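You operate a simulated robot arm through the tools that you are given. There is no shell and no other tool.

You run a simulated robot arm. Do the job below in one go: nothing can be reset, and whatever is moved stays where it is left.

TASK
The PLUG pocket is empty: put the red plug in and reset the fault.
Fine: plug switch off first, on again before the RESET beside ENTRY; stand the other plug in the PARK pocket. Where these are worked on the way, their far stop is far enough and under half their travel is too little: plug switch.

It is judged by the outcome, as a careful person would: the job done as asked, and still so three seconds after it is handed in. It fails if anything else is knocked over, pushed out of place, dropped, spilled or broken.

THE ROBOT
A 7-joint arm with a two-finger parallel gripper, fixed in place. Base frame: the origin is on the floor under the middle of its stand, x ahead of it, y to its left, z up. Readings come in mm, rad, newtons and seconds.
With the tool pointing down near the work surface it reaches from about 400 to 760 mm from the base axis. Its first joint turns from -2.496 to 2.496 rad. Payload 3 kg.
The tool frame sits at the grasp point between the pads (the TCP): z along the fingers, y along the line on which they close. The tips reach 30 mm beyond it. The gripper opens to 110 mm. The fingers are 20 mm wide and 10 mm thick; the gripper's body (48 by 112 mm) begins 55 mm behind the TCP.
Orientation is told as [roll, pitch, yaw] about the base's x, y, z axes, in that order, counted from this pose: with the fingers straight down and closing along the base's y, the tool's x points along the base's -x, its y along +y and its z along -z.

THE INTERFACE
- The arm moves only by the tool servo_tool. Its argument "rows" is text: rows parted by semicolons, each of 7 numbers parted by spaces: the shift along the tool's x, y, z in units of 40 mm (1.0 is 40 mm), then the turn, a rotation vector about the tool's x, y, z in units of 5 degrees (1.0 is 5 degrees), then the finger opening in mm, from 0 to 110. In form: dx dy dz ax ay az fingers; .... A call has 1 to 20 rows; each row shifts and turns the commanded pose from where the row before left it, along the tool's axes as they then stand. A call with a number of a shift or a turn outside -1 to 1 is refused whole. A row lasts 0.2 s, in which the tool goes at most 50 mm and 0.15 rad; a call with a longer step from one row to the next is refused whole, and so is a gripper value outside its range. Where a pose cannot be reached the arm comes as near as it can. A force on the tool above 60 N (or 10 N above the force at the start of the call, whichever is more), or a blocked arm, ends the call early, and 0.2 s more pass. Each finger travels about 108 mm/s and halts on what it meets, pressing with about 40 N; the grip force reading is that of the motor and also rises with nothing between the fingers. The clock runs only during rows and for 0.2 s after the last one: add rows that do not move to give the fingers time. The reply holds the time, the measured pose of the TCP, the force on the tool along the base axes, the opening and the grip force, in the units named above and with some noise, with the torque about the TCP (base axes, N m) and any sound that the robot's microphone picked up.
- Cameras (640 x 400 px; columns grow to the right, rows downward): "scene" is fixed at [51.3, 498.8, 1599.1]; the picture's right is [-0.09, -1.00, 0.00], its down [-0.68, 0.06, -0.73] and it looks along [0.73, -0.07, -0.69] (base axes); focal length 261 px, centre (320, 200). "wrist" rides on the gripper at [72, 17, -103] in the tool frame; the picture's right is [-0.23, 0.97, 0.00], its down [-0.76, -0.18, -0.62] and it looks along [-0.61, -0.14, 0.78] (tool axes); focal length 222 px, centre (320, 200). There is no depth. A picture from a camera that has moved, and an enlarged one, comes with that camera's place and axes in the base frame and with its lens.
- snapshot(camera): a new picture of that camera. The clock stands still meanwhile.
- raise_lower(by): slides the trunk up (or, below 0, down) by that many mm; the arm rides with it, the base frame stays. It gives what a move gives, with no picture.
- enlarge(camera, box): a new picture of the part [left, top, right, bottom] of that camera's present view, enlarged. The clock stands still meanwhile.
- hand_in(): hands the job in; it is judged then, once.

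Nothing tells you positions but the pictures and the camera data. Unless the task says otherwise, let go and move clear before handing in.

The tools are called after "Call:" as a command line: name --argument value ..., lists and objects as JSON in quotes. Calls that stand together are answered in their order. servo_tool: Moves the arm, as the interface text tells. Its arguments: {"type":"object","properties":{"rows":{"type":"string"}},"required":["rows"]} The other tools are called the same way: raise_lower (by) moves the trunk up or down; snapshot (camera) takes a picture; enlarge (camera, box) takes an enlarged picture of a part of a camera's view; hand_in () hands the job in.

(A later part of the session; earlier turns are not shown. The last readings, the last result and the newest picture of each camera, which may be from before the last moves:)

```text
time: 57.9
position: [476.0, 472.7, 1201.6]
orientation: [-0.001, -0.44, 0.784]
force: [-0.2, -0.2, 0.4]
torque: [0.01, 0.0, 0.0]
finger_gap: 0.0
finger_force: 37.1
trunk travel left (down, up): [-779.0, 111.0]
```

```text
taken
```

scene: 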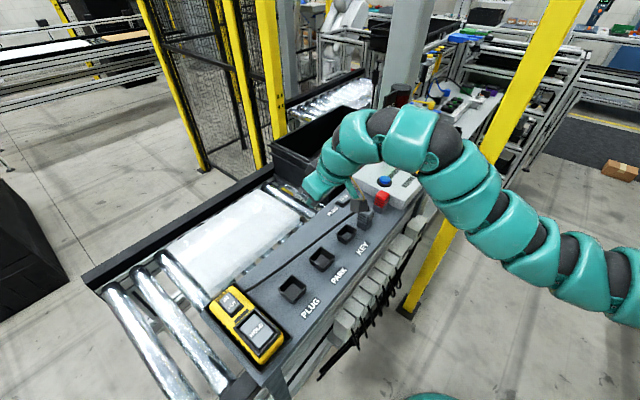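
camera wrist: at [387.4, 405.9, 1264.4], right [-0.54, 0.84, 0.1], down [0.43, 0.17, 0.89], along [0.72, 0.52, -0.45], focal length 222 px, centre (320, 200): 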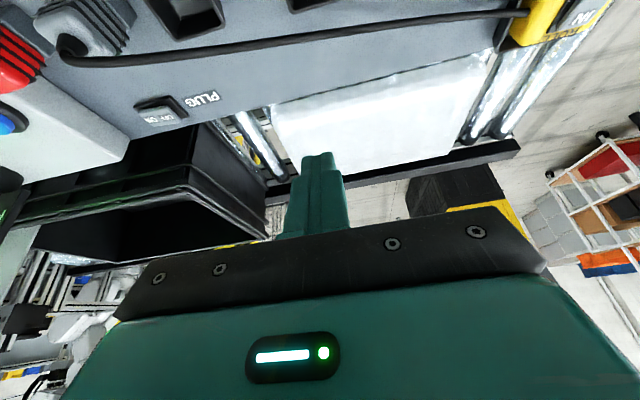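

Call:
enlarge --camera "wrist" --box '[120, 80, 240, 155]'

Call:
enlarge --camera "wrist" --box '[0, 0, 160, 150]'

```text
5.33 times, centred on (180, 118) of wrist
camera zoom: at [387.4, 405.9, 1264.4], right [-0.54, 0.84, 0.1], down [0.43, 0.17, 0.89], along [0.72, 0.52, -0.45], focal length 1185 px, centre (1067, 640)
```

zoom: 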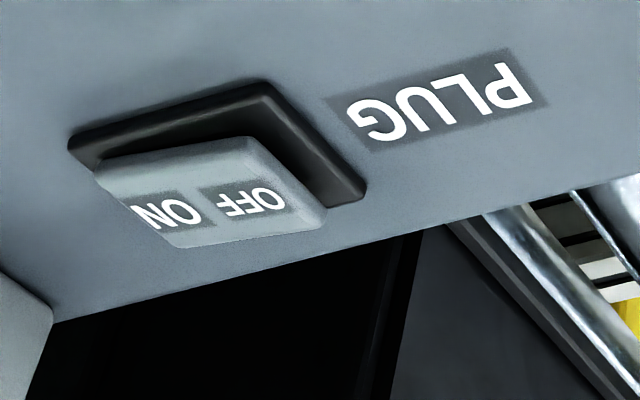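

```text
2.67 times, centred on (80, 75) of wrist
camera zoom: at [387.4, 405.9, 1264.4], right [-0.54, 0.84, 0.1], down [0.43, 0.17, 0.89], along [0.72, 0.52, -0.45], focal length 592 px, centre (960, 533)
```

zoom: 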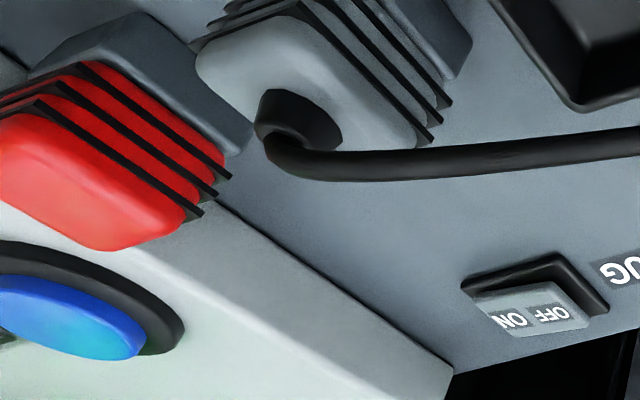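

The OFF end is raised, with its edge near (632, 381). I'll turn the tilted tool to 65° so the wrist camera stays clear of the gray plug's cord, then lower the trunk a little and approach the switch from above.

Call:
servo_tool --rows "0 0 0 -0.4226 0 -0.9063 0; 0 0 0 -0.4226 0 -0.9063 0; 0 0 0 -0.4226 0 -0.9063 0; 0 0 0 -0.4226 0 -0.9063 0; 0 0 0 0 0 0 0"

Call:
raise_lower --by -50

```text
time: 59.1
position: [476.7, 471.7, 1201.1]
orientation: [0.001, -0.436, 1.133]
force: [0.2, -0.1, 0.6]
torque: [0.02, -0.01, -0.02]
finger_gap: 0.2
finger_force: 37.4
trunk travel left (down, up): [-779.0, 111.0]
```

```text
time: 60.1
position: [477.6, 471.2, 1150.9]
orientation: [0.0, -0.437, 1.132]
force: [0.3, 0.3, 0.1]
torque: [-0.02, 0.01, -0.04]
finger_gap: 0.0
finger_force: 38.1
trunk travel left (down, up): [-729.0, 161.0]
```

Call:
servo_tool --rows "0.08 -0.75 -0.0373 0 0 0 0; 0.08 -0.75 -0.0373 0 0 0 0; 0.08 -0.75 -0.0373 0 0 0 0; 0.08 -0.75 -0.0373 0 0 0 0; 0.08 -0.75 -0.0373 0 0 0 0; 0.08 -0.75 -0.0373 0 0 0 0; 0 0 0 0 0 0 0"

Call:
snapshot --camera "wrist"

Call:
snapshot --camera "scene"

```text
time: 61.7
position: [629.6, 376.1, 1151.5]
orientation: [0.001, -0.437, 1.131]
force: [-0.4, 0.0, -0.4]
torque: [0.01, 0.0, 0.02]
finger_gap: 0.0
finger_force: 37.7
trunk travel left (down, up): [-729.0, 161.0]
```

```text
taken
camera wrist: at [568.8, 283.4, 1215.3], right [-0.79, 0.6, 0.1], down [0.34, 0.31, 0.89], along [0.5, 0.74, -0.45], focal length 222 px, centre (320, 200)
```

wrist: 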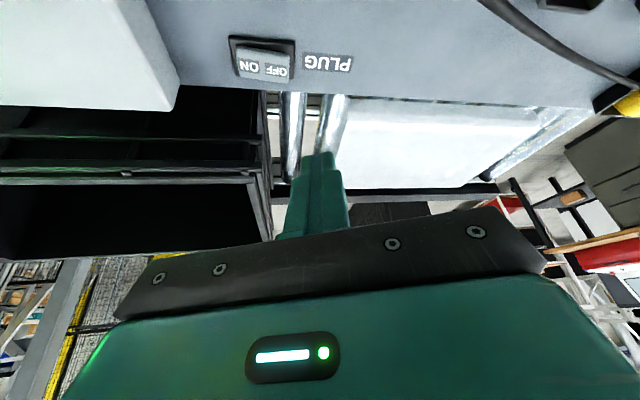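

```text
taken
```

scene: 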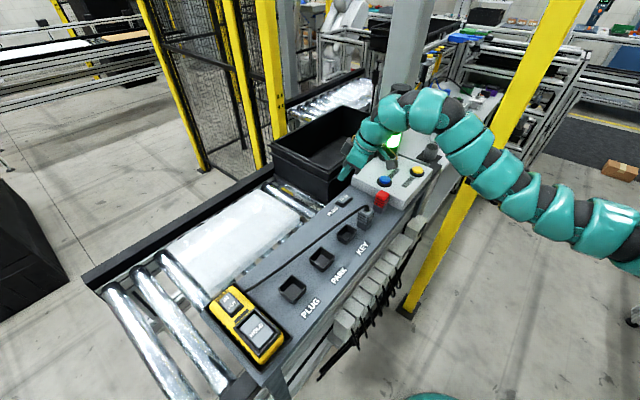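

Call:
enlarge --camera "wrist" --box '[210, 20, 370, 120]'

```text
4.00 times, centred on (290, 70) of wrist
camera zoom: at [568.8, 283.4, 1215.3], right [-0.79, 0.6, 0.1], down [0.34, 0.31, 0.89], along [0.5, 0.74, -0.45], focal length 888 px, centre (440, 720)
```

zoom: 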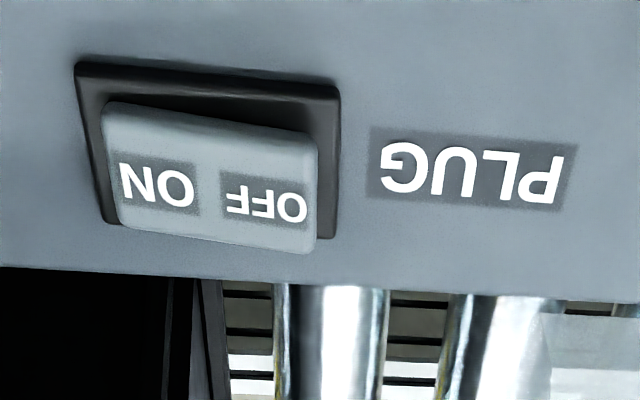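

Comparing views puts the deck a little lower than I first thought (about z 1005), with the rocker centre near e1≈215, e2≈723. I'll come down to just above its OFF end and check again.

Call:
servo_tool --rows "0.255 -0.18 0.57 0 0 0 0; 0.255 -0.18 0.57 0 0 0 0; 0.255 -0.18 0.57 0 0 0 0; 0 0 0 0 0 0 0"

Call:
snapshot --camera "wrist"

Call:
enlarge --camera "scene" --box '[320, 140, 440, 240]'

```text
time: 62.7
position: [651.9, 368.3, 1076.2]
orientation: [-0.001, -0.436, 1.133]
force: [0.2, 0.6, -0.1]
torque: [0.02, -0.01, 0.0]
finger_gap: 0.3
finger_force: 38.5
trunk travel left (down, up): [-729.0, 161.0]
```

```text
taken
camera wrist: at [588.7, 275.2, 1139.7], right [-0.79, 0.6, 0.1], down [0.34, 0.31, 0.89], along [0.5, 0.74, -0.45], focal length 222 px, centre (320, 200)
```

wrist: 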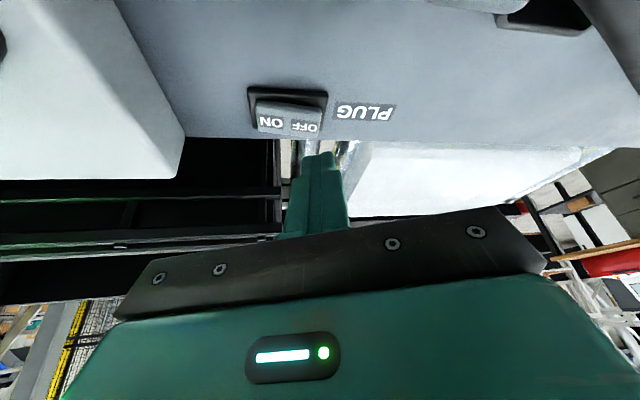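

```text
4.00 times, centred on (380, 190) of scene
camera zoom: at [51.3, 498.8, 1599.1], right [-0.09, -1.0, 0.0], down [-0.68, 0.06, -0.73], along [0.73, -0.07, -0.69], focal length 1043 px, centre (80, 240)
```

zoom: 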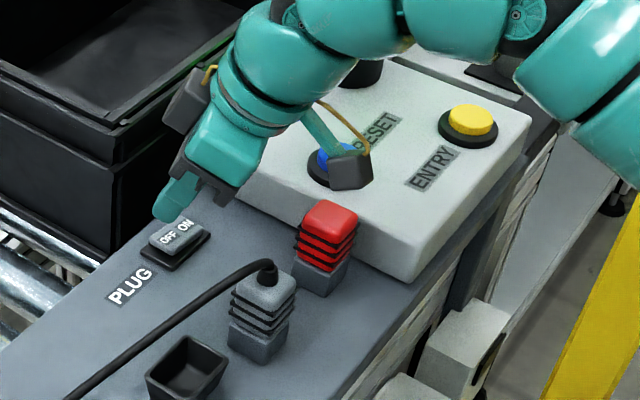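

Call:
enlarge --camera "wrist" --box '[230, 70, 390, 170]'

Call:
enlarge --camera "scene" --box '[330, 180, 375, 212]'

```text
4.00 times, centred on (310, 120) of wrist
camera zoom: at [588.7, 275.2, 1139.7], right [-0.79, 0.6, 0.1], down [0.34, 0.31, 0.89], along [0.5, 0.74, -0.45], focal length 888 px, centre (360, 520)
```

zoom: 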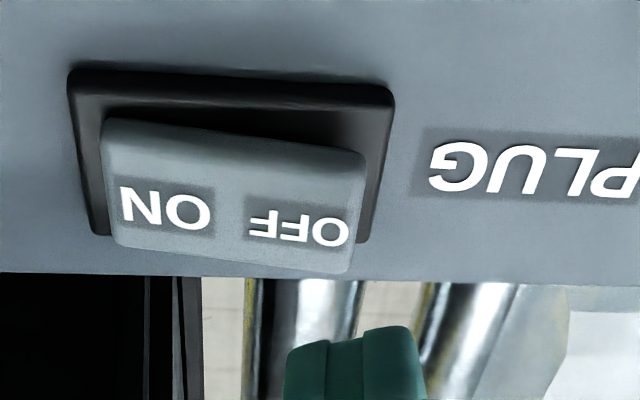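

```text
12.50 times, centred on (352, 196) of scene
camera zoom: at [51.3, 498.8, 1599.1], right [-0.09, -1.0, 0.0], down [-0.68, 0.06, -0.73], along [0.73, -0.07, -0.69], focal length 3258 px, centre (-86, 250)
```

zoom: 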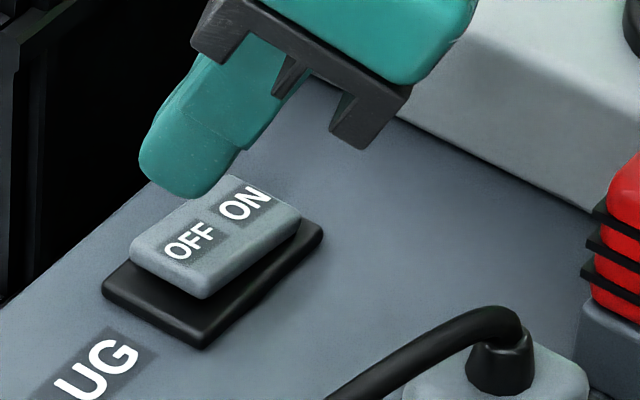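

The rocker's OFF edge is near (654, 380, 1012). I'll come down to just above it and then press in small steps, watching the force.

Call:
servo_tool --rows "0.081 -0.011 0.36 0 0 0 0; 0.081 -0.011 0.36 0 0 0 0; 0 0 0 0 0 0 0"

Call:
enlarge --camera "wrist" --box '[230, 90, 390, 190]'

Call:
enlarge --camera "scene" --box '[330, 180, 375, 212]'

```text
time: 63.5
position: [654.7, 374.1, 1047.6]
orientation: [-0.001, -0.437, 1.133]
force: [-0.8, 0.6, 0.2]
torque: [0.01, 0.01, 0.04]
finger_gap: 0.3
finger_force: 37.8
trunk travel left (down, up): [-729.0, 161.0]
```

```text
4.00 times, centred on (310, 140) of wrist
camera zoom: at [592.9, 281.0, 1111.1], right [-0.79, 0.6, 0.1], down [0.34, 0.31, 0.89], along [0.5, 0.74, -0.45], focal length 888 px, centre (360, 440)
```

zoom: 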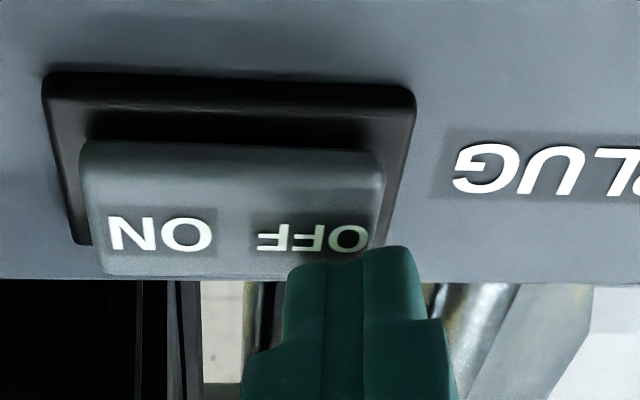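

```text
12.50 times, centred on (352, 196) of scene
camera zoom: at [51.3, 498.8, 1599.1], right [-0.09, -1.0, 0.0], down [-0.68, 0.06, -0.73], along [0.73, -0.07, -0.69], focal length 3258 px, centre (-86, 250)
```

zoom: 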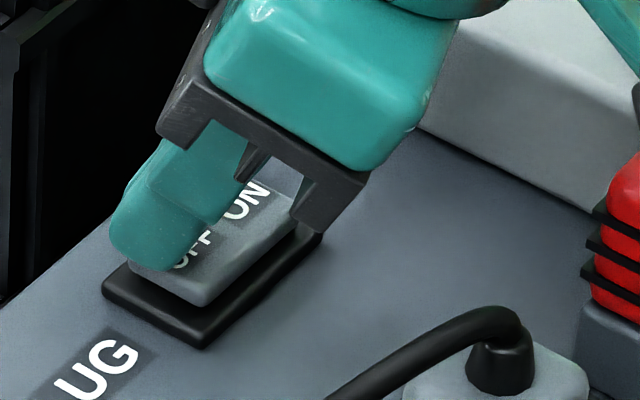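

The fingertip is right over the OFF end. I'll press down slowly.

Call:
servo_tool --rows "0.0264 0 0.0566 0 0 0 0; 0.0264 0 0.0566 0 0 0 0; 0.0264 0 0.0566 0 0 0 0; 0.0264 0 0.0566 0 0 0 0; 0 0 0 0 0 0 0"

Call:
enlarge --camera "wrist" --box '[230, 90, 390, 190]'

Call:
enlarge --camera "scene" --box '[330, 180, 375, 212]'

```text
time: 64.7
position: [654.2, 372.5, 1044.7]
orientation: [-0.006, -0.449, 1.136]
force: [12.3, 7.7, 55.1]
torque: [0.31, -0.88, 0.07]
finger_gap: 0.0
finger_force: 37.5
trunk travel left (down, up): [-729.0, 161.0]
```

```text
4.00 times, centred on (310, 140) of wrist
camera zoom: at [591.5, 280.0, 1107.1], right [-0.79, 0.6, 0.09], down [0.33, 0.3, 0.89], along [0.51, 0.74, -0.44], focal length 888 px, centre (360, 440)
```

zoom: 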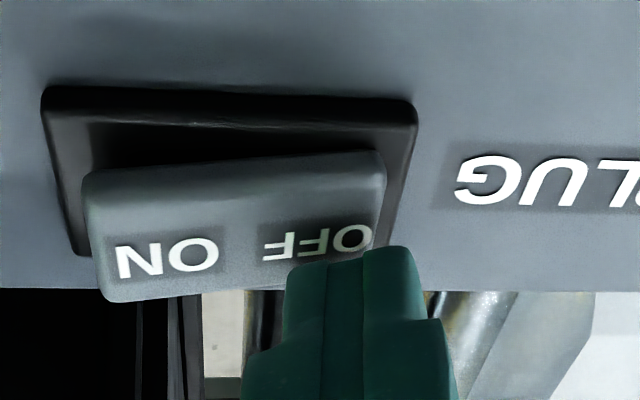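

```text
12.50 times, centred on (352, 196) of scene
camera zoom: at [51.3, 498.8, 1599.1], right [-0.09, -1.0, 0.0], down [-0.68, 0.06, -0.73], along [0.73, -0.07, -0.69], focal length 3258 px, centre (-86, 250)
```

zoom: 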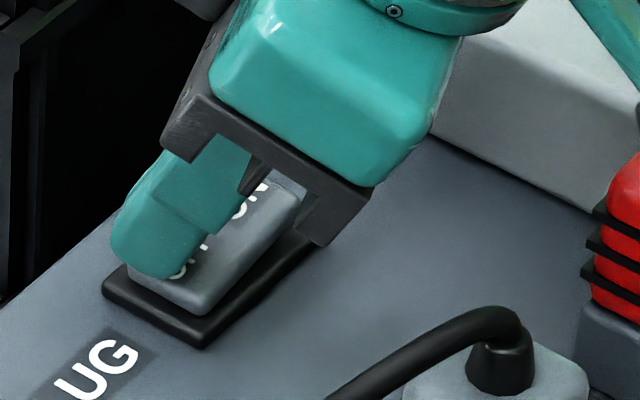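

The rocker has tipped over to OFF and is pressing against its stop. I'll lift off and check that it stays.

Call:
servo_tool --rows "-0.1 0 -0.25 0 0 0 0; -0.2 0 -0.45 0 0 0 0; -0.3 0 -0.65 0 0 0 0; 0 0 0 0 0 0 0"

Call:
enlarge --camera "scene" --box '[330, 180, 375, 212]'

Call:
snapshot --camera "wrist"

```text
time: 65.7
position: [652.3, 372.0, 1095.0]
orientation: [0.002, -0.435, 1.134]
force: [-0.3, -0.3, -0.5]
torque: [0.03, -0.01, -0.04]
finger_gap: 0.3
finger_force: 37.4
trunk travel left (down, up): [-729.0, 161.0]
```

```text
12.50 times, centred on (352, 196) of scene
camera zoom: at [51.3, 498.8, 1599.1], right [-0.09, -1.0, 0.0], down [-0.68, 0.06, -0.73], along [0.73, -0.07, -0.69], focal length 3258 px, centre (-86, 250)
```

zoom: 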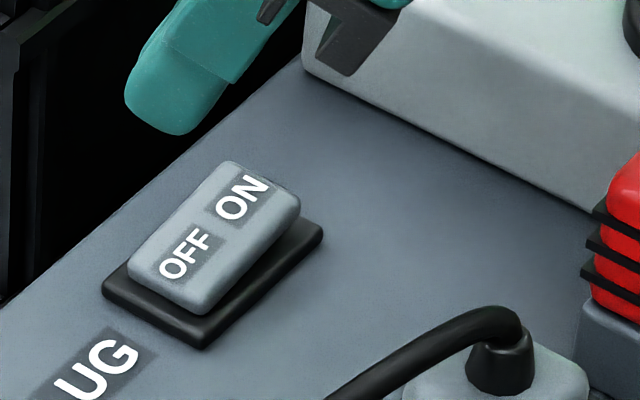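

```text
taken
camera wrist: at [591.4, 279.5, 1159.3], right [-0.79, 0.6, 0.1], down [0.34, 0.31, 0.89], along [0.5, 0.74, -0.45], focal length 222 px, centre (320, 200)
```

wrist: 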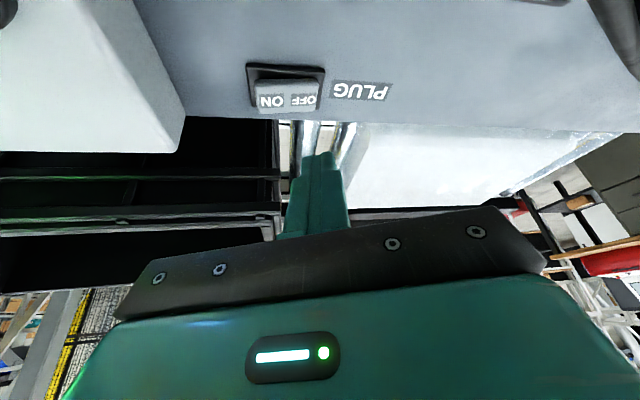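

The switch stays OFF. Next I'll pick up the red plug: I'll open the fingers, rise, turn back to 45° and hover over it to measure it closely.

Call:
servo_tool --rows "-0.21 0 -0.45 0.4226 0 0.9063 20; -0.21 0 -0.45 0.4226 0 0.9063 40; -0.1 0 -0.2 0.4226 0 0.9063 70; 0 0 0 0.4226 0 0.9063 70; 0.586 -0.467 -0.273 0 0 0 70; 0.586 -0.467 -0.273 0 0 0 70; 0.586 -0.467 -0.273 0 0 0 70; 0.586 -0.467 -0.273 0 0 0 70; 0 0 0 0 0 0 70"

Call:
snapshot --camera "wrist"

Call:
enlarge --camera "scene" --box '[320, 140, 440, 240]'

```text
time: 67.7
position: [632.6, 246.1, 1143.9]
orientation: [0.0, -0.438, 0.783]
force: [-0.2, -0.6, 0.6]
torque: [0.0, -0.01, -0.01]
finger_gap: 69.9
finger_force: 0.0
trunk travel left (down, up): [-729.0, 161.0]
```

```text
taken
camera wrist: at [544.4, 180.3, 1207.8], right [-0.54, 0.84, 0.1], down [0.43, 0.18, 0.89], along [0.72, 0.52, -0.45], focal length 222 px, centre (320, 200)
```

wrist: 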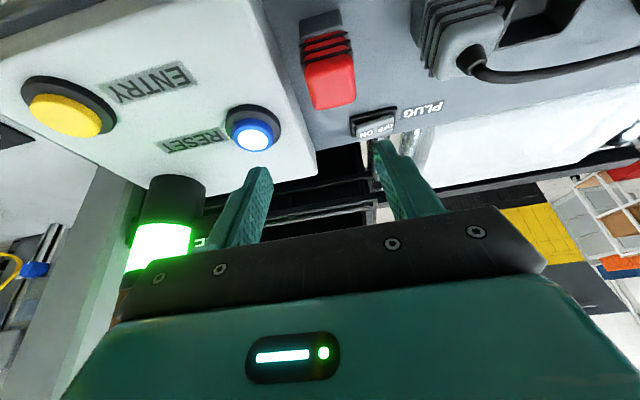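

```text
4.00 times, centred on (380, 190) of scene
camera zoom: at [51.3, 498.8, 1599.1], right [-0.09, -1.0, 0.0], down [-0.68, 0.06, -0.73], along [0.73, -0.07, -0.69], focal length 1043 px, centre (80, 240)
```

zoom: 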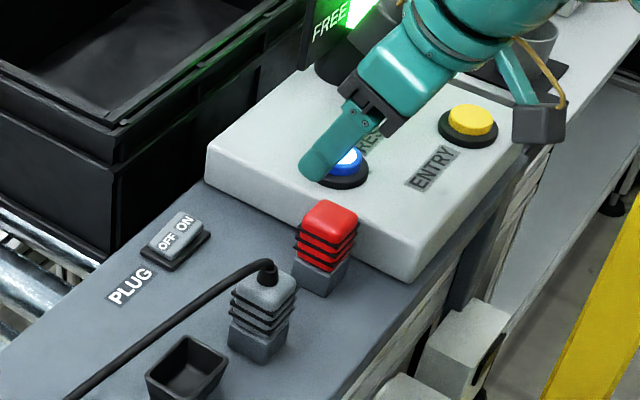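

Call:
enlarge --camera "wrist" --box '[250, 0, 410, 120]'

Call:
enlarge --camera "wrist" --box '[400, 0, 520, 90]'

```text
3.33 times, centred on (330, 60) of wrist
camera zoom: at [544.4, 180.3, 1207.8], right [-0.54, 0.84, 0.1], down [0.43, 0.18, 0.89], along [0.72, 0.52, -0.45], focal length 740 px, centre (287, 667)
```

zoom: 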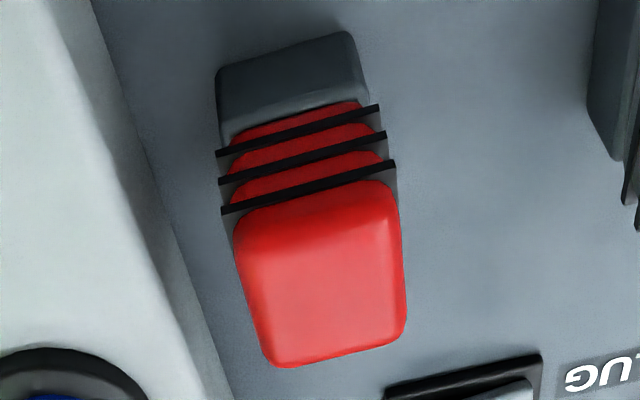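

```text
4.44 times, centred on (460, 45) of wrist
camera zoom: at [544.4, 180.3, 1207.8], right [-0.54, 0.84, 0.1], down [0.43, 0.18, 0.89], along [0.72, 0.52, -0.45], focal length 987 px, centre (-302, 889)
```

zoom: 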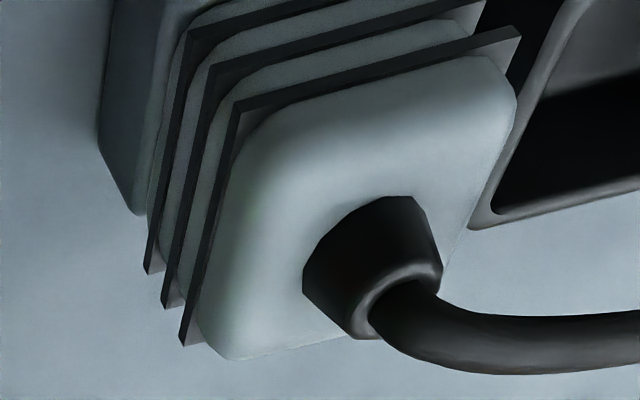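

From close up, the red plug is centred near e1=257, e2=626, with about 20 mm between it and the light box, so a finger fits there. I'll set the opening to 44 mm and line up above it.

Call:
servo_tool --rows "0.266 0.2025 0.4825 0 0 0 44; 0.266 0.2025 0.4825 0 0 0 44; 0 0 0 0 0 0 44"

Call:
snapshot --camera "wrist"

Call:
enlarge --camera "scene" --box '[350, 160, 410, 220]'

```text
time: 68.5
position: [619.9, 255.7, 1101.8]
orientation: [0.0, -0.438, 0.784]
force: [0.3, -0.4, -0.4]
torque: [-0.01, 0.01, 0.01]
finger_gap: 43.8
finger_force: 0.1
trunk travel left (down, up): [-729.0, 161.0]
```

```text
taken
camera wrist: at [530.7, 189.5, 1164.6], right [-0.54, 0.84, 0.1], down [0.43, 0.18, 0.89], along [0.72, 0.52, -0.45], focal length 222 px, centre (320, 200)
```

wrist: 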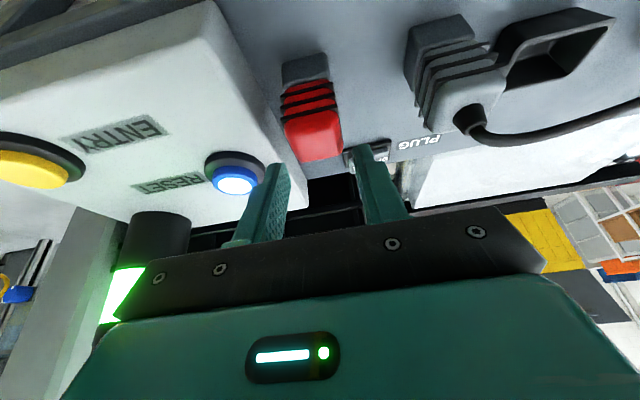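

```text
6.67 times, centred on (380, 190) of scene
camera zoom: at [51.3, 498.8, 1599.1], right [-0.09, -1.0, 0.0], down [-0.68, 0.06, -0.73], along [0.73, -0.07, -0.69], focal length 1738 px, centre (-80, 267)
```

zoom: 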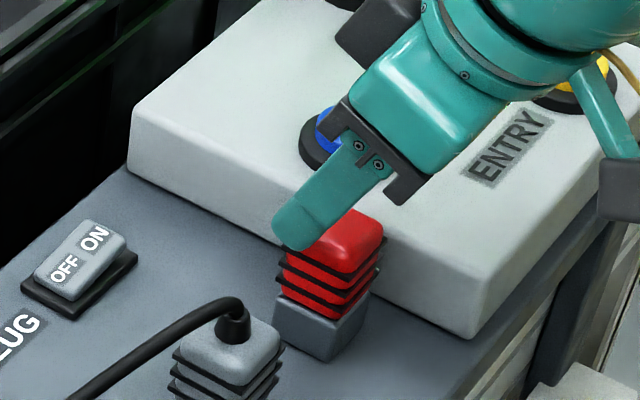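

Call:
enlarge --camera "wrist" --box '[250, 40, 410, 200]'

```text
2.50 times, centred on (330, 120) of wrist
camera zoom: at [530.7, 189.5, 1164.6], right [-0.54, 0.84, 0.1], down [0.43, 0.18, 0.89], along [0.72, 0.52, -0.45], focal length 555 px, centre (295, 400)
```

zoom: 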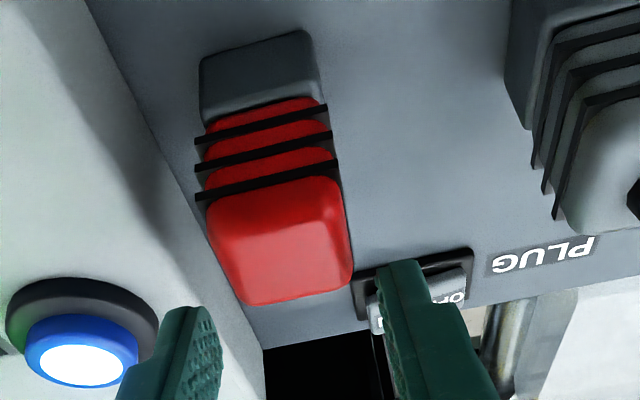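

Comparing the two heights, the red plug's top is at about z 1063, the deck at about 1000, and its centre is at e1=257, e2=619. I'll lower the open fingers around the handle.

Call:
servo_tool --rows "0.191 0.002 0.277 0 0 0 44; 0.191 0.002 0.277 0 0 0 44; 0.191 0.002 0.277 0 0 0 44; 0 0 0 0 0 0 44"

Call:
enlarge --camera "wrist" --box '[240, 80, 400, 240]'

Call:
enlarge --camera "scene" --box '[355, 165, 415, 225]'

```text
time: 69.5
position: [614.2, 251.5, 1061.2]
orientation: [-0.001, -0.437, 0.783]
force: [1.0, 0.1, -0.9]
torque: [0.02, 0.01, -0.03]
finger_gap: 44.2
finger_force: 0.0
trunk travel left (down, up): [-729.0, 161.0]
```

```text
2.50 times, centred on (320, 160) of wrist
camera zoom: at [525.4, 185.4, 1124.3], right [-0.54, 0.84, 0.1], down [0.43, 0.18, 0.89], along [0.72, 0.52, -0.45], focal length 555 px, centre (320, 300)
```

zoom: 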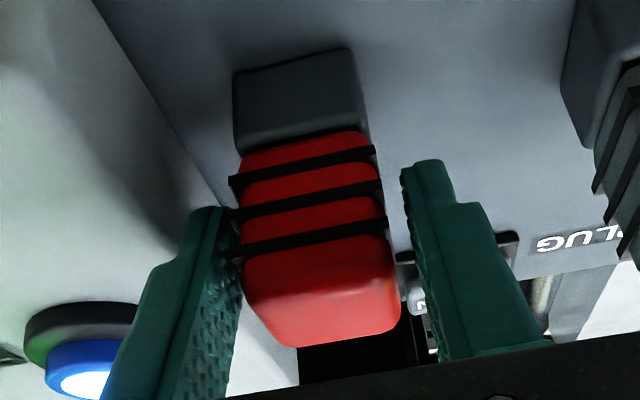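

```text
6.67 times, centred on (385, 195) of scene
camera zoom: at [51.3, 498.8, 1599.1], right [-0.09, -1.0, 0.0], down [-0.68, 0.06, -0.73], along [0.73, -0.07, -0.69], focal length 1738 px, centre (-113, 233)
```

zoom: 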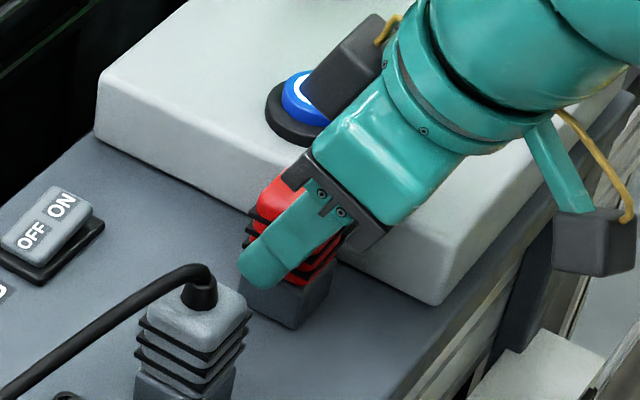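

Call:
servo_tool --rows "0 -0.07 0 0 0 0 44; 0 0 0 0 0 0 36; 0 0 0 0 0 0 30; 0 0 0 0 0 0 20; 0 0 0 0 0 0 20; 0 0 0 0 0 0 20"

Call:
enlarge --camera "wrist" --box '[240, 80, 400, 240]'

```text
time: 70.9
position: [615.9, 249.9, 1060.1]
orientation: [0.0, -0.435, 0.785]
force: [0.1, 0.8, 0.9]
torque: [-0.01, 0.01, -0.02]
finger_gap: 33.4
finger_force: 40.3
trunk travel left (down, up): [-729.0, 161.0]
```

```text
2.50 times, centred on (320, 160) of wrist
camera zoom: at [527.5, 183.5, 1124.3], right [-0.54, 0.84, 0.1], down [0.43, 0.18, 0.89], along [0.72, 0.52, -0.45], focal length 555 px, centre (320, 300)
```

zoom: 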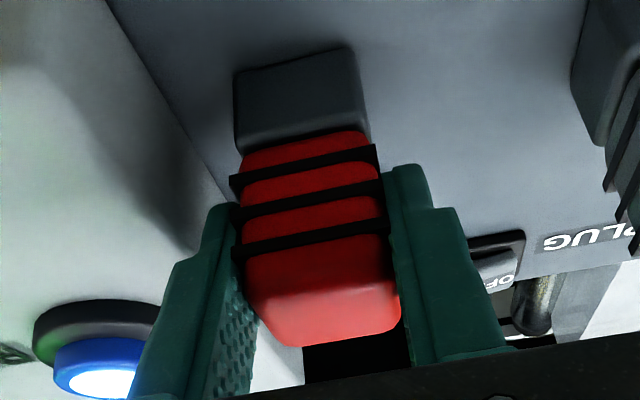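

The red plug is gripped at 33 mm across its fins. I'll lift it straight up.

Call:
servo_tool --rows "-0.05 0 -0.11 0 0 0 20; -0.15 0 -0.32 0 0 0 20; -0.265 0 -0.566 0 0 0 20; -0.265 0 -0.566 0 0 0 20; -0.265 0 -0.566 0 0 0 20; -0.265 0 -0.566 0 0 0 20; 0 0 0 0 0 0 20"

Call:
snapshot --camera "wrist"

Call:
snapshot --camera "scene"

```text
time: 72.5
position: [616.4, 249.4, 1180.6]
orientation: [-0.001, -0.436, 0.783]
force: [-1.8, 0.3, -0.3]
torque: [-0.03, 0.01, 0.02]
finger_gap: 33.2
finger_force: 40.1
trunk travel left (down, up): [-729.0, 161.0]
```

```text
taken
camera wrist: at [527.3, 183.9, 1243.9], right [-0.54, 0.84, 0.1], down [0.43, 0.18, 0.89], along [0.72, 0.52, -0.45], focal length 222 px, centre (320, 200)
```

wrist: 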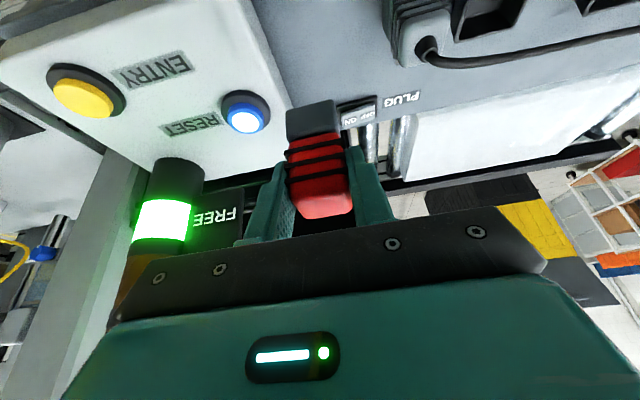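

```text
taken
```

scene: 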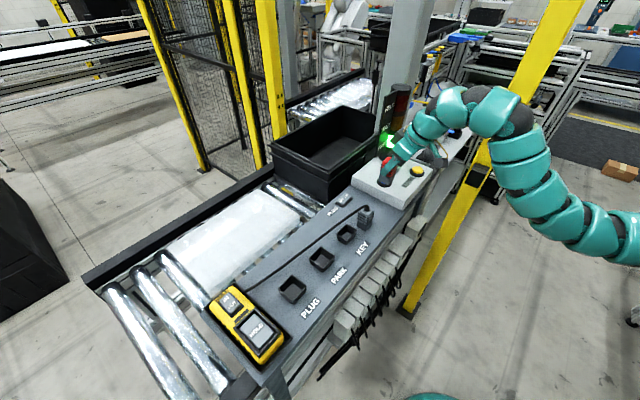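

The plug came up cleanly and hangs straight. I'll carry it at this height along the pocket row toward PLUG.

Call:
servo_tool --rows "-0.03 0.797 0.0143 0 0 0 20; -0.03 0.797 0.0143 0 0 0 20; -0.03 0.797 0.0143 0 0 0 20; -0.03 0.797 0.0143 0 0 0 20; -0.03 0.797 0.0143 0 0 0 20; -0.03 0.797 0.0143 0 0 0 20; -0.03 0.797 0.0143 0 0 0 20; -0.03 0.797 0.0143 0 0 0 20; -0.03 0.797 0.0143 0 0 0 20; 0 0 0 0 0 0 20"

Call:
snapshot --camera "wrist"

```text
time: 74.7
position: [422.8, 462.2, 1178.6]
orientation: [0.001, -0.435, 0.781]
force: [0.8, 0.4, -0.9]
torque: [0.03, -0.01, 0.01]
finger_gap: 33.3
finger_force: 40.0
trunk travel left (down, up): [-729.0, 161.0]
```

```text
taken
camera wrist: at [334.2, 395.8, 1242.9], right [-0.54, 0.84, 0.1], down [0.43, 0.17, 0.89], along [0.72, 0.52, -0.45], focal length 222 px, centre (320, 200)
```

wrist: 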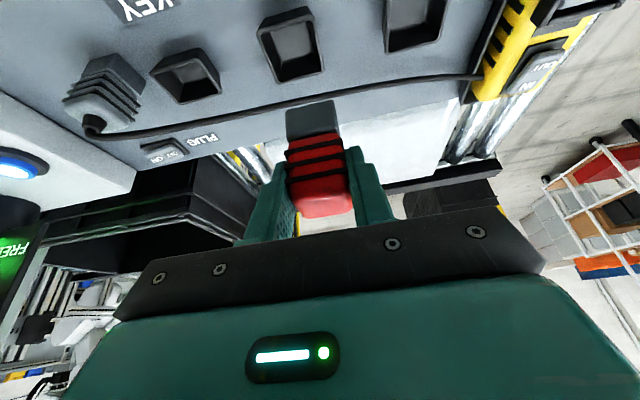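

Call:
servo_tool --rows "0.121 0.793 0.311 0 0 0 20; 0.121 0.793 0.311 0 0 0 20; 0.121 0.793 0.311 0 0 0 20; 0 0 0 0 0 0 20"

Call:
snapshot --camera "wrist"

Call:
enlarge --camera "scene" --box '[240, 210, 360, 330]'

```text
time: 75.7
position: [358.4, 532.2, 1140.0]
orientation: [0.002, -0.437, 0.781]
force: [0.1, 0.6, -0.6]
torque: [-0.02, 0.03, 0.02]
finger_gap: 33.6
finger_force: 39.7
trunk travel left (down, up): [-729.0, 161.0]
```

```text
taken
camera wrist: at [269.5, 465.6, 1203.5], right [-0.54, 0.84, 0.1], down [0.43, 0.17, 0.89], along [0.72, 0.52, -0.45], focal length 222 px, centre (320, 200)
```

wrist: 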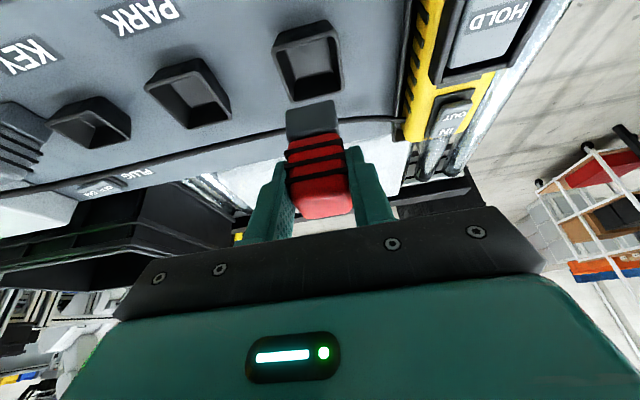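

```text
3.33 times, centred on (300, 270) of scene
camera zoom: at [51.3, 498.8, 1599.1], right [-0.09, -1.0, 0.0], down [-0.68, 0.06, -0.73], along [0.73, -0.07, -0.69], focal length 869 px, centre (387, -33)
```

zoom: 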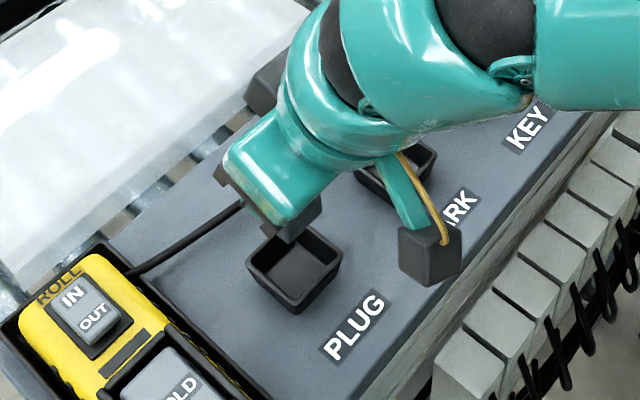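

Call:
enlarge --camera "wrist" --box '[240, 0, 400, 160]'

```text
2.50 times, centred on (320, 80) of wrist
camera zoom: at [269.5, 465.6, 1203.5], right [-0.54, 0.84, 0.1], down [0.43, 0.17, 0.89], along [0.72, 0.52, -0.45], focal length 555 px, centre (320, 500)
```

zoom: 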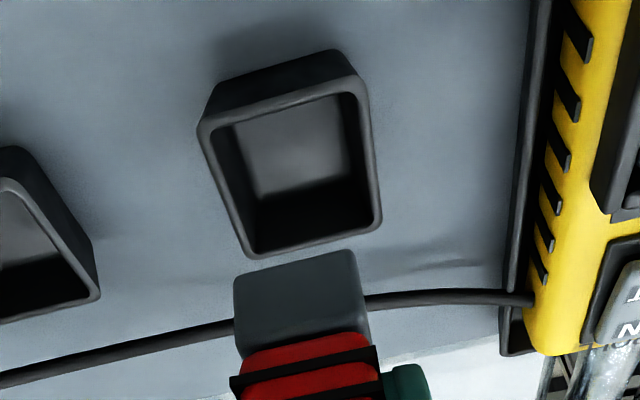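

The plug is about 2–3 mm off the pocket centre. I'll correct that and come down until the plug's base is just above the rim.

Call:
servo_tool --rows "0.2715 0.025 0.494 0 0 0 20; 0.2715 0.025 0.494 0 0 0 20; 0 0 0 0 0 0 20"

Call:
enlarge --camera "wrist" --box '[240, 40, 400, 200]'

Call:
enlarge --camera "scene" --box '[260, 250, 330, 320]'

```text
time: 76.5
position: [354.9, 530.6, 1094.2]
orientation: [0.001, -0.436, 0.782]
force: [0.9, -1.1, -0.7]
torque: [0.0, -0.02, 0.0]
finger_gap: 33.6
finger_force: 40.0
trunk travel left (down, up): [-729.0, 161.0]
```

```text
2.50 times, centred on (320, 120) of wrist
camera zoom: at [265.3, 464.7, 1157.7], right [-0.54, 0.84, 0.1], down [0.43, 0.18, 0.89], along [0.72, 0.52, -0.45], focal length 555 px, centre (320, 400)
```

zoom: 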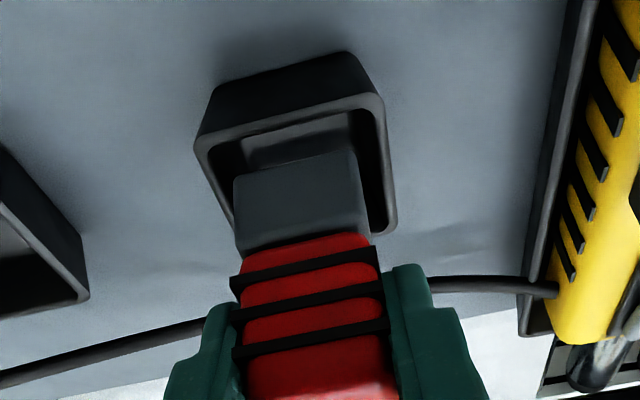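

```text
5.71 times, centred on (295, 285) of scene
camera zoom: at [51.3, 498.8, 1599.1], right [-0.09, -1.0, 0.0], down [-0.68, 0.06, -0.73], along [0.73, -0.07, -0.69], focal length 1490 px, centre (463, -286)
```

zoom: 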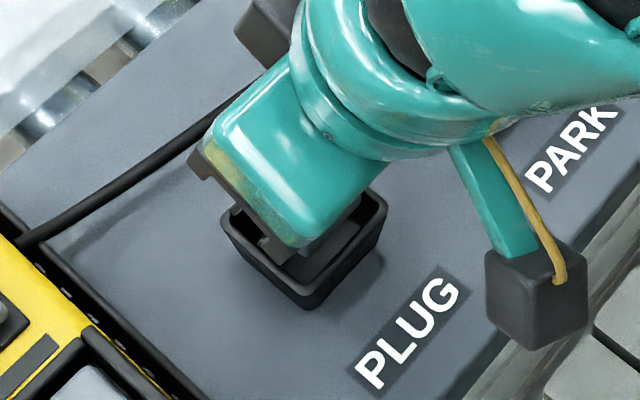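

It is well centred over the pocket now. I'll lower it in, in small steps.

Call:
servo_tool --rows "0.019 0 0.13 0 0 0 20; 0.0528 0 0.1133 0 0 0 20; 0.0528 0 0.1133 0 0 0 20; 0.0528 0 0.1133 0 0 0 20; 0.0528 0 0.1133 0 0 0 20; 0 0 0 0 0 0 20"

Call:
enlarge --camera "wrist" --box '[240, 40, 400, 200]'

```text
time: 77.9
position: [356.3, 532.1, 1070.7]
orientation: [-0.001, -0.437, 0.782]
force: [0.0, -0.7, -1.4]
torque: [0.0, -0.02, -0.04]
finger_gap: 33.3
finger_force: 39.6
trunk travel left (down, up): [-729.0, 161.0]
```

```text
2.50 times, centred on (320, 120) of wrist
camera zoom: at [266.4, 465.6, 1133.8], right [-0.54, 0.84, 0.1], down [0.43, 0.18, 0.89], along [0.72, 0.52, -0.45], focal length 555 px, centre (320, 400)
```

zoom: 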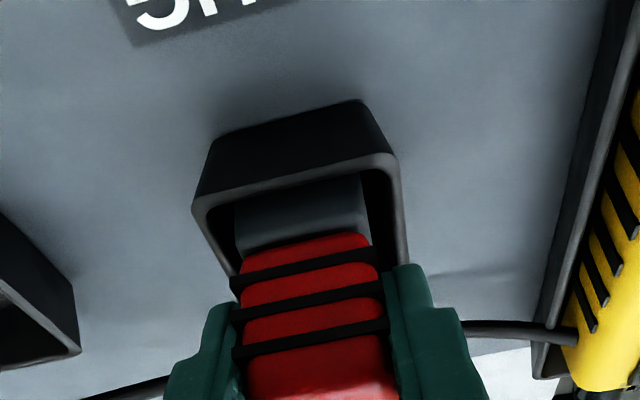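

Call:
servo_tool --rows "0.0264 0 0.0566 0 0 0 20; 0.0264 0 0.0566 0 0 0 20; 0 0 0 0 0 0 20"

```text
time: 78.7
position: [355.7, 530.7, 1063.5]
orientation: [0.0, -0.437, 0.783]
force: [-0.3, -0.2, -0.6]
torque: [-0.03, 0.02, 0.03]
finger_gap: 33.5
finger_force: 40.0
trunk travel left (down, up): [-729.0, 161.0]
```

Call:
servo_tool --rows "0.0158 0 0.034 0 0 0 20; 0 0 0 0 0 0 20"

Call:
enlarge --camera "wrist" --box '[240, 40, 400, 200]'

Call:
enlarge --camera "scene" --box '[260, 250, 330, 320]'

```text
time: 79.3
position: [357.0, 531.0, 1065.1]
orientation: [0.003, -0.438, 0.783]
force: [0.8, -0.5, 10.3]
torque: [-0.08, 0.06, -0.02]
finger_gap: 33.5
finger_force: 40.3
trunk travel left (down, up): [-729.0, 161.0]
```

```text
2.50 times, centred on (320, 120) of wrist
camera zoom: at [266.3, 465.1, 1128.0], right [-0.54, 0.83, 0.1], down [0.43, 0.17, 0.89], along [0.72, 0.52, -0.45], focal length 555 px, centre (320, 400)
```

zoom: 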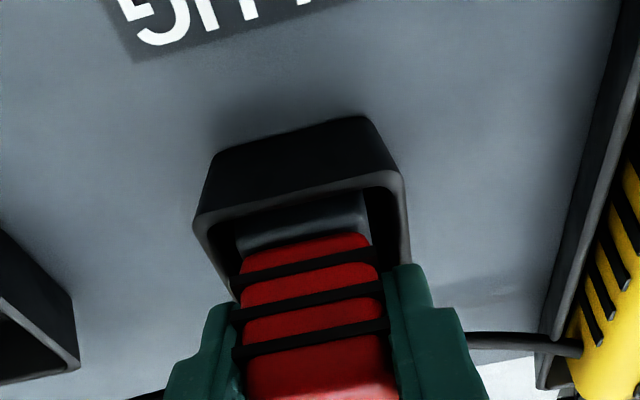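

```text
5.71 times, centred on (295, 285) of scene
camera zoom: at [51.3, 498.8, 1599.1], right [-0.09, -1.0, 0.0], down [-0.68, 0.06, -0.73], along [0.73, -0.07, -0.69], focal length 1490 px, centre (463, -286)
```

zoom: 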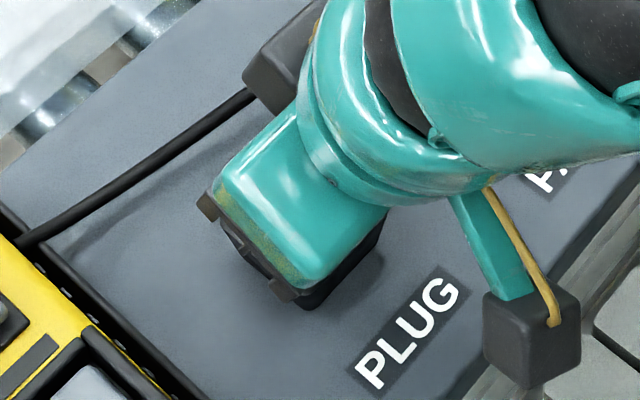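

The plug touches the pocket floor with about 10 N of force, so it's seated. I'll open the fingers and rise straight up.

Call:
servo_tool --rows "0 0 0 0 0 0 36; 0 0 0 0 0 0 40; 0 0 0 0 0 0 48; 0 0 0 0 0 0 48; -0.1 0 -0.2 0 0 0 48; -0.2 0 -0.45 0 0 0 48; -0.265 0 -0.566 0 0 0 48; -0.265 0 -0.566 0 0 0 48; 0 0 0 0 0 0 48"

Call:
snapshot --camera "wrist"

Call:
enlarge --camera "scene" --box '[240, 210, 400, 330]'

```text
time: 81.3
position: [354.6, 531.3, 1142.2]
orientation: [-0.001, -0.434, 0.784]
force: [-0.3, -0.9, 0.1]
torque: [0.03, 0.0, -0.01]
finger_gap: 48.1
finger_force: 0.1
trunk travel left (down, up): [-729.0, 161.0]
```

```text
taken
camera wrist: at [265.5, 465.3, 1205.6], right [-0.54, 0.84, 0.1], down [0.43, 0.18, 0.89], along [0.72, 0.52, -0.45], focal length 222 px, centre (320, 200)
```

wrist: 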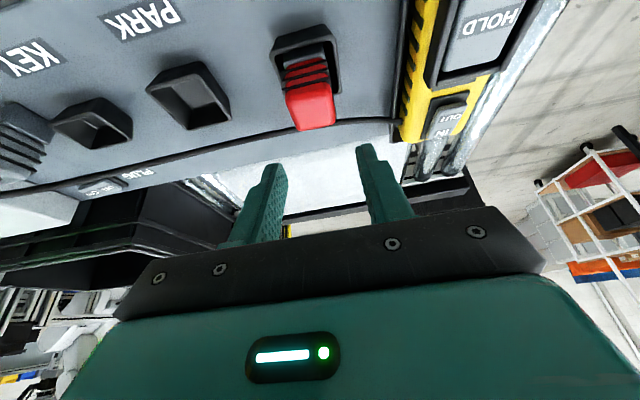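

```text
3.33 times, centred on (320, 270) of scene
camera zoom: at [51.3, 498.8, 1599.1], right [-0.09, -1.0, 0.0], down [-0.68, 0.06, -0.73], along [0.73, -0.07, -0.69], focal length 869 px, centre (320, -33)
```

zoom: 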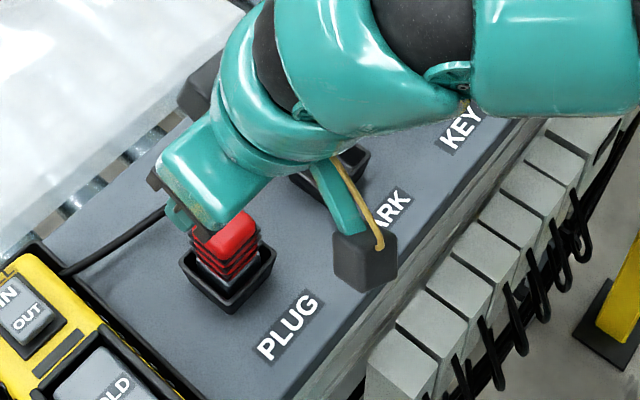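

The red plug stands in the PLUG pocket. Next is the gray corded plug; I'll hover on its near side and come in along the tilted finger line so I stay clear of the cord.

Call:
servo_tool --rows "0.083 -0.74 -0.061 0 0 0 46; 0.083 -0.74 -0.061 0 0 0 46; 0.083 -0.74 -0.061 0 0 0 46; 0.083 -0.74 -0.061 0 0 0 46; 0.083 -0.74 -0.061 0 0 0 46; 0.083 -0.74 -0.061 0 0 0 46; 0.083 -0.74 -0.061 0 0 0 46; 0.083 -0.74 -0.061 0 0 0 46; 0.083 -0.74 -0.061 0 0 0 46; 0.083 -0.74 -0.061 0 0 0 46; 0 0 0 0 0 0 46"

Call:
snapshot --camera "wrist"

Call:
enlarge --camera "wrist" --box '[240, 40, 400, 200]'

```text
time: 83.7
position: [534.9, 308.0, 1142.0]
orientation: [0.0, -0.439, 0.783]
force: [0.0, 0.2, -0.6]
torque: [-0.02, 0.03, 0.03]
finger_gap: 45.7
finger_force: 0.1
out of reach, approached as far as the arm can: row 9, 10
trunk travel left (down, up): [-729.0, 161.0]
```

```text
taken
camera wrist: at [444.9, 240.6, 1205.4], right [-0.54, 0.84, 0.1], down [0.43, 0.17, 0.89], along [0.73, 0.52, -0.45], focal length 222 px, centre (320, 200)
```

wrist: 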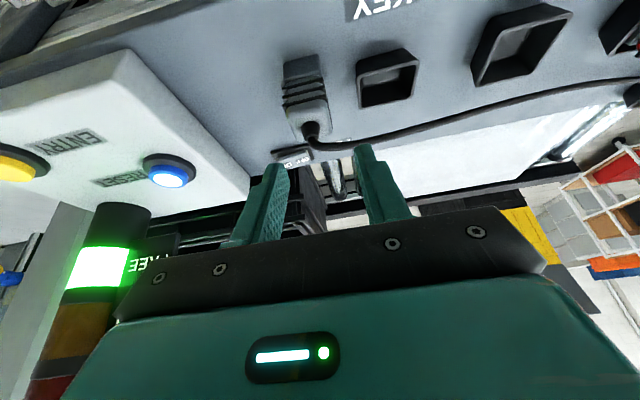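

```text
2.50 times, centred on (320, 120) of wrist
camera zoom: at [444.9, 240.6, 1205.4], right [-0.54, 0.84, 0.1], down [0.43, 0.17, 0.89], along [0.73, 0.52, -0.45], focal length 555 px, centre (320, 400)
```

zoom: 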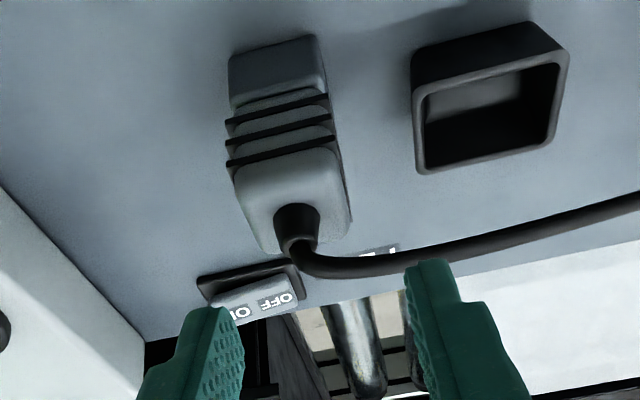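

Call:
servo_tool --rows "0.174 -0.095 0.43 0 0 0 46; 0.174 -0.095 0.43 0 0 0 46; 0 0 0 0 0 0 46"

Call:
enlarge --camera "wrist" --box '[240, 60, 400, 220]'

Call:
enlarge --camera "scene" --box '[335, 175, 405, 245]'

```text
time: 84.5
position: [539.3, 302.8, 1105.2]
orientation: [-0.001, -0.436, 0.783]
force: [-0.1, 0.1, -0.6]
torque: [0.0, -0.01, 0.0]
finger_gap: 46.1
finger_force: 0.0
trunk travel left (down, up): [-729.0, 161.0]
```

```text
2.50 times, centred on (320, 140) of wrist
camera zoom: at [451.4, 237.3, 1169.3], right [-0.54, 0.83, 0.1], down [0.43, 0.18, 0.89], along [0.72, 0.52, -0.45], focal length 555 px, centre (320, 350)
```

zoom: 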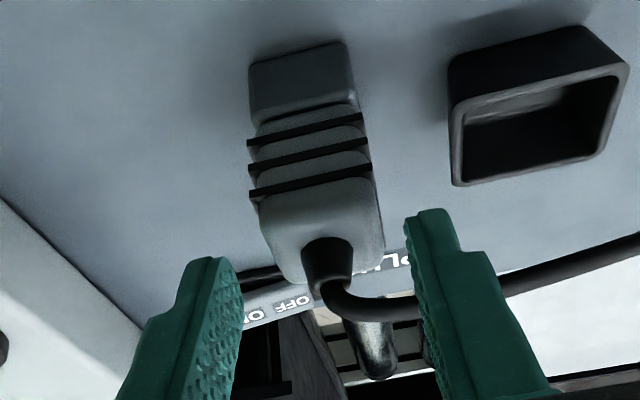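

```text
5.71 times, centred on (370, 210) of scene
camera zoom: at [51.3, 498.8, 1599.1], right [-0.09, -1.0, 0.0], down [-0.68, 0.06, -0.73], along [0.73, -0.07, -0.69], focal length 1490 px, centre (34, 143)
```

zoom: 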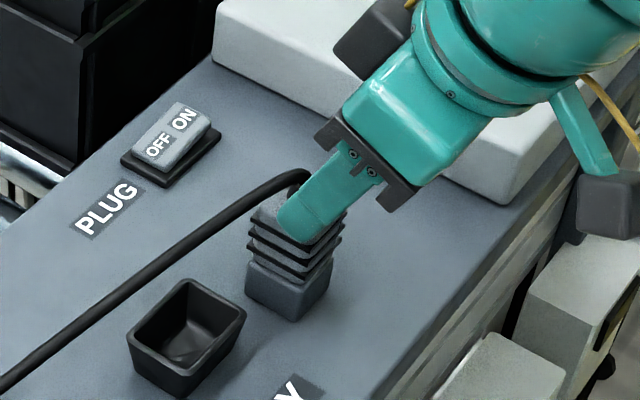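

The fingers are in front of the cord and it runs clear behind. I'll slide in around the handle.

Call:
servo_tool --rows "0.0245 -0.0144 0.2933 0 0 0 46; 0.0245 -0.0144 0.2933 0 0 0 46; 0.0245 -0.0144 0.2933 0 0 0 46; 0.0245 -0.0144 0.2933 0 0 0 46; 0 0 0 0 0 0 46"

Call:
enlarge --camera "wrist" --box '[240, 80, 400, 240]'

Call:
enlarge --camera "scene" --box '[335, 175, 405, 245]'

```text
time: 85.7
position: [553.1, 312.3, 1061.8]
orientation: [-0.001, -0.436, 0.784]
force: [0.0, 0.9, 0.5]
torque: [0.02, 0.0, 0.02]
finger_gap: 46.0
finger_force: 0.1
trunk travel left (down, up): [-729.0, 161.0]
```

```text
2.50 times, centred on (320, 160) of wrist
camera zoom: at [464.4, 246.2, 1124.7], right [-0.54, 0.84, 0.1], down [0.43, 0.18, 0.89], along [0.72, 0.52, -0.45], focal length 555 px, centre (320, 300)
```

zoom: 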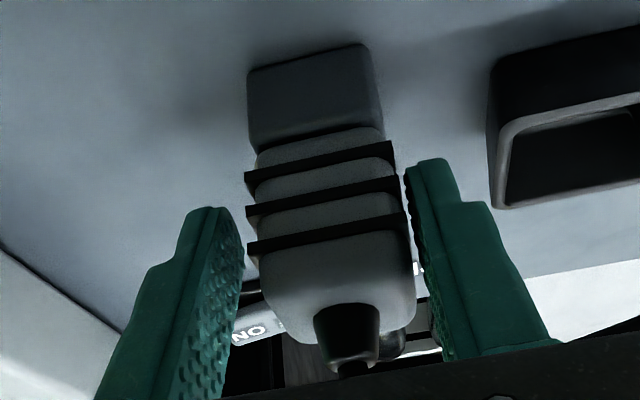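

```text
5.71 times, centred on (370, 210) of scene
camera zoom: at [51.3, 498.8, 1599.1], right [-0.09, -1.0, 0.0], down [-0.68, 0.06, -0.73], along [0.73, -0.07, -0.69], focal length 1490 px, centre (34, 143)
```

zoom: 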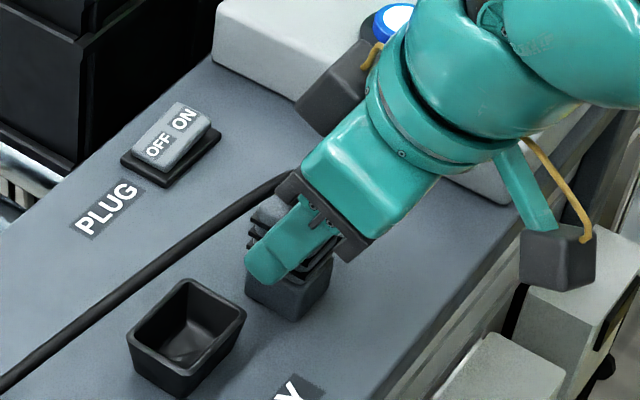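

Call:
servo_tool --rows "0 0 0 0 0 0 38; 0 0 0 0 0 0 32; 0 0 0 0 0 0 20; 0 0 0 0 0 0 20; 0 0 0 0 0 0 20"

```text
time: 86.9
position: [553.1, 312.8, 1062.1]
orientation: [0.0, -0.438, 0.784]
force: [0.2, -0.3, 0.4]
torque: [0.01, -0.01, 0.0]
finger_gap: 33.3
finger_force: 39.6
trunk travel left (down, up): [-729.0, 161.0]
```

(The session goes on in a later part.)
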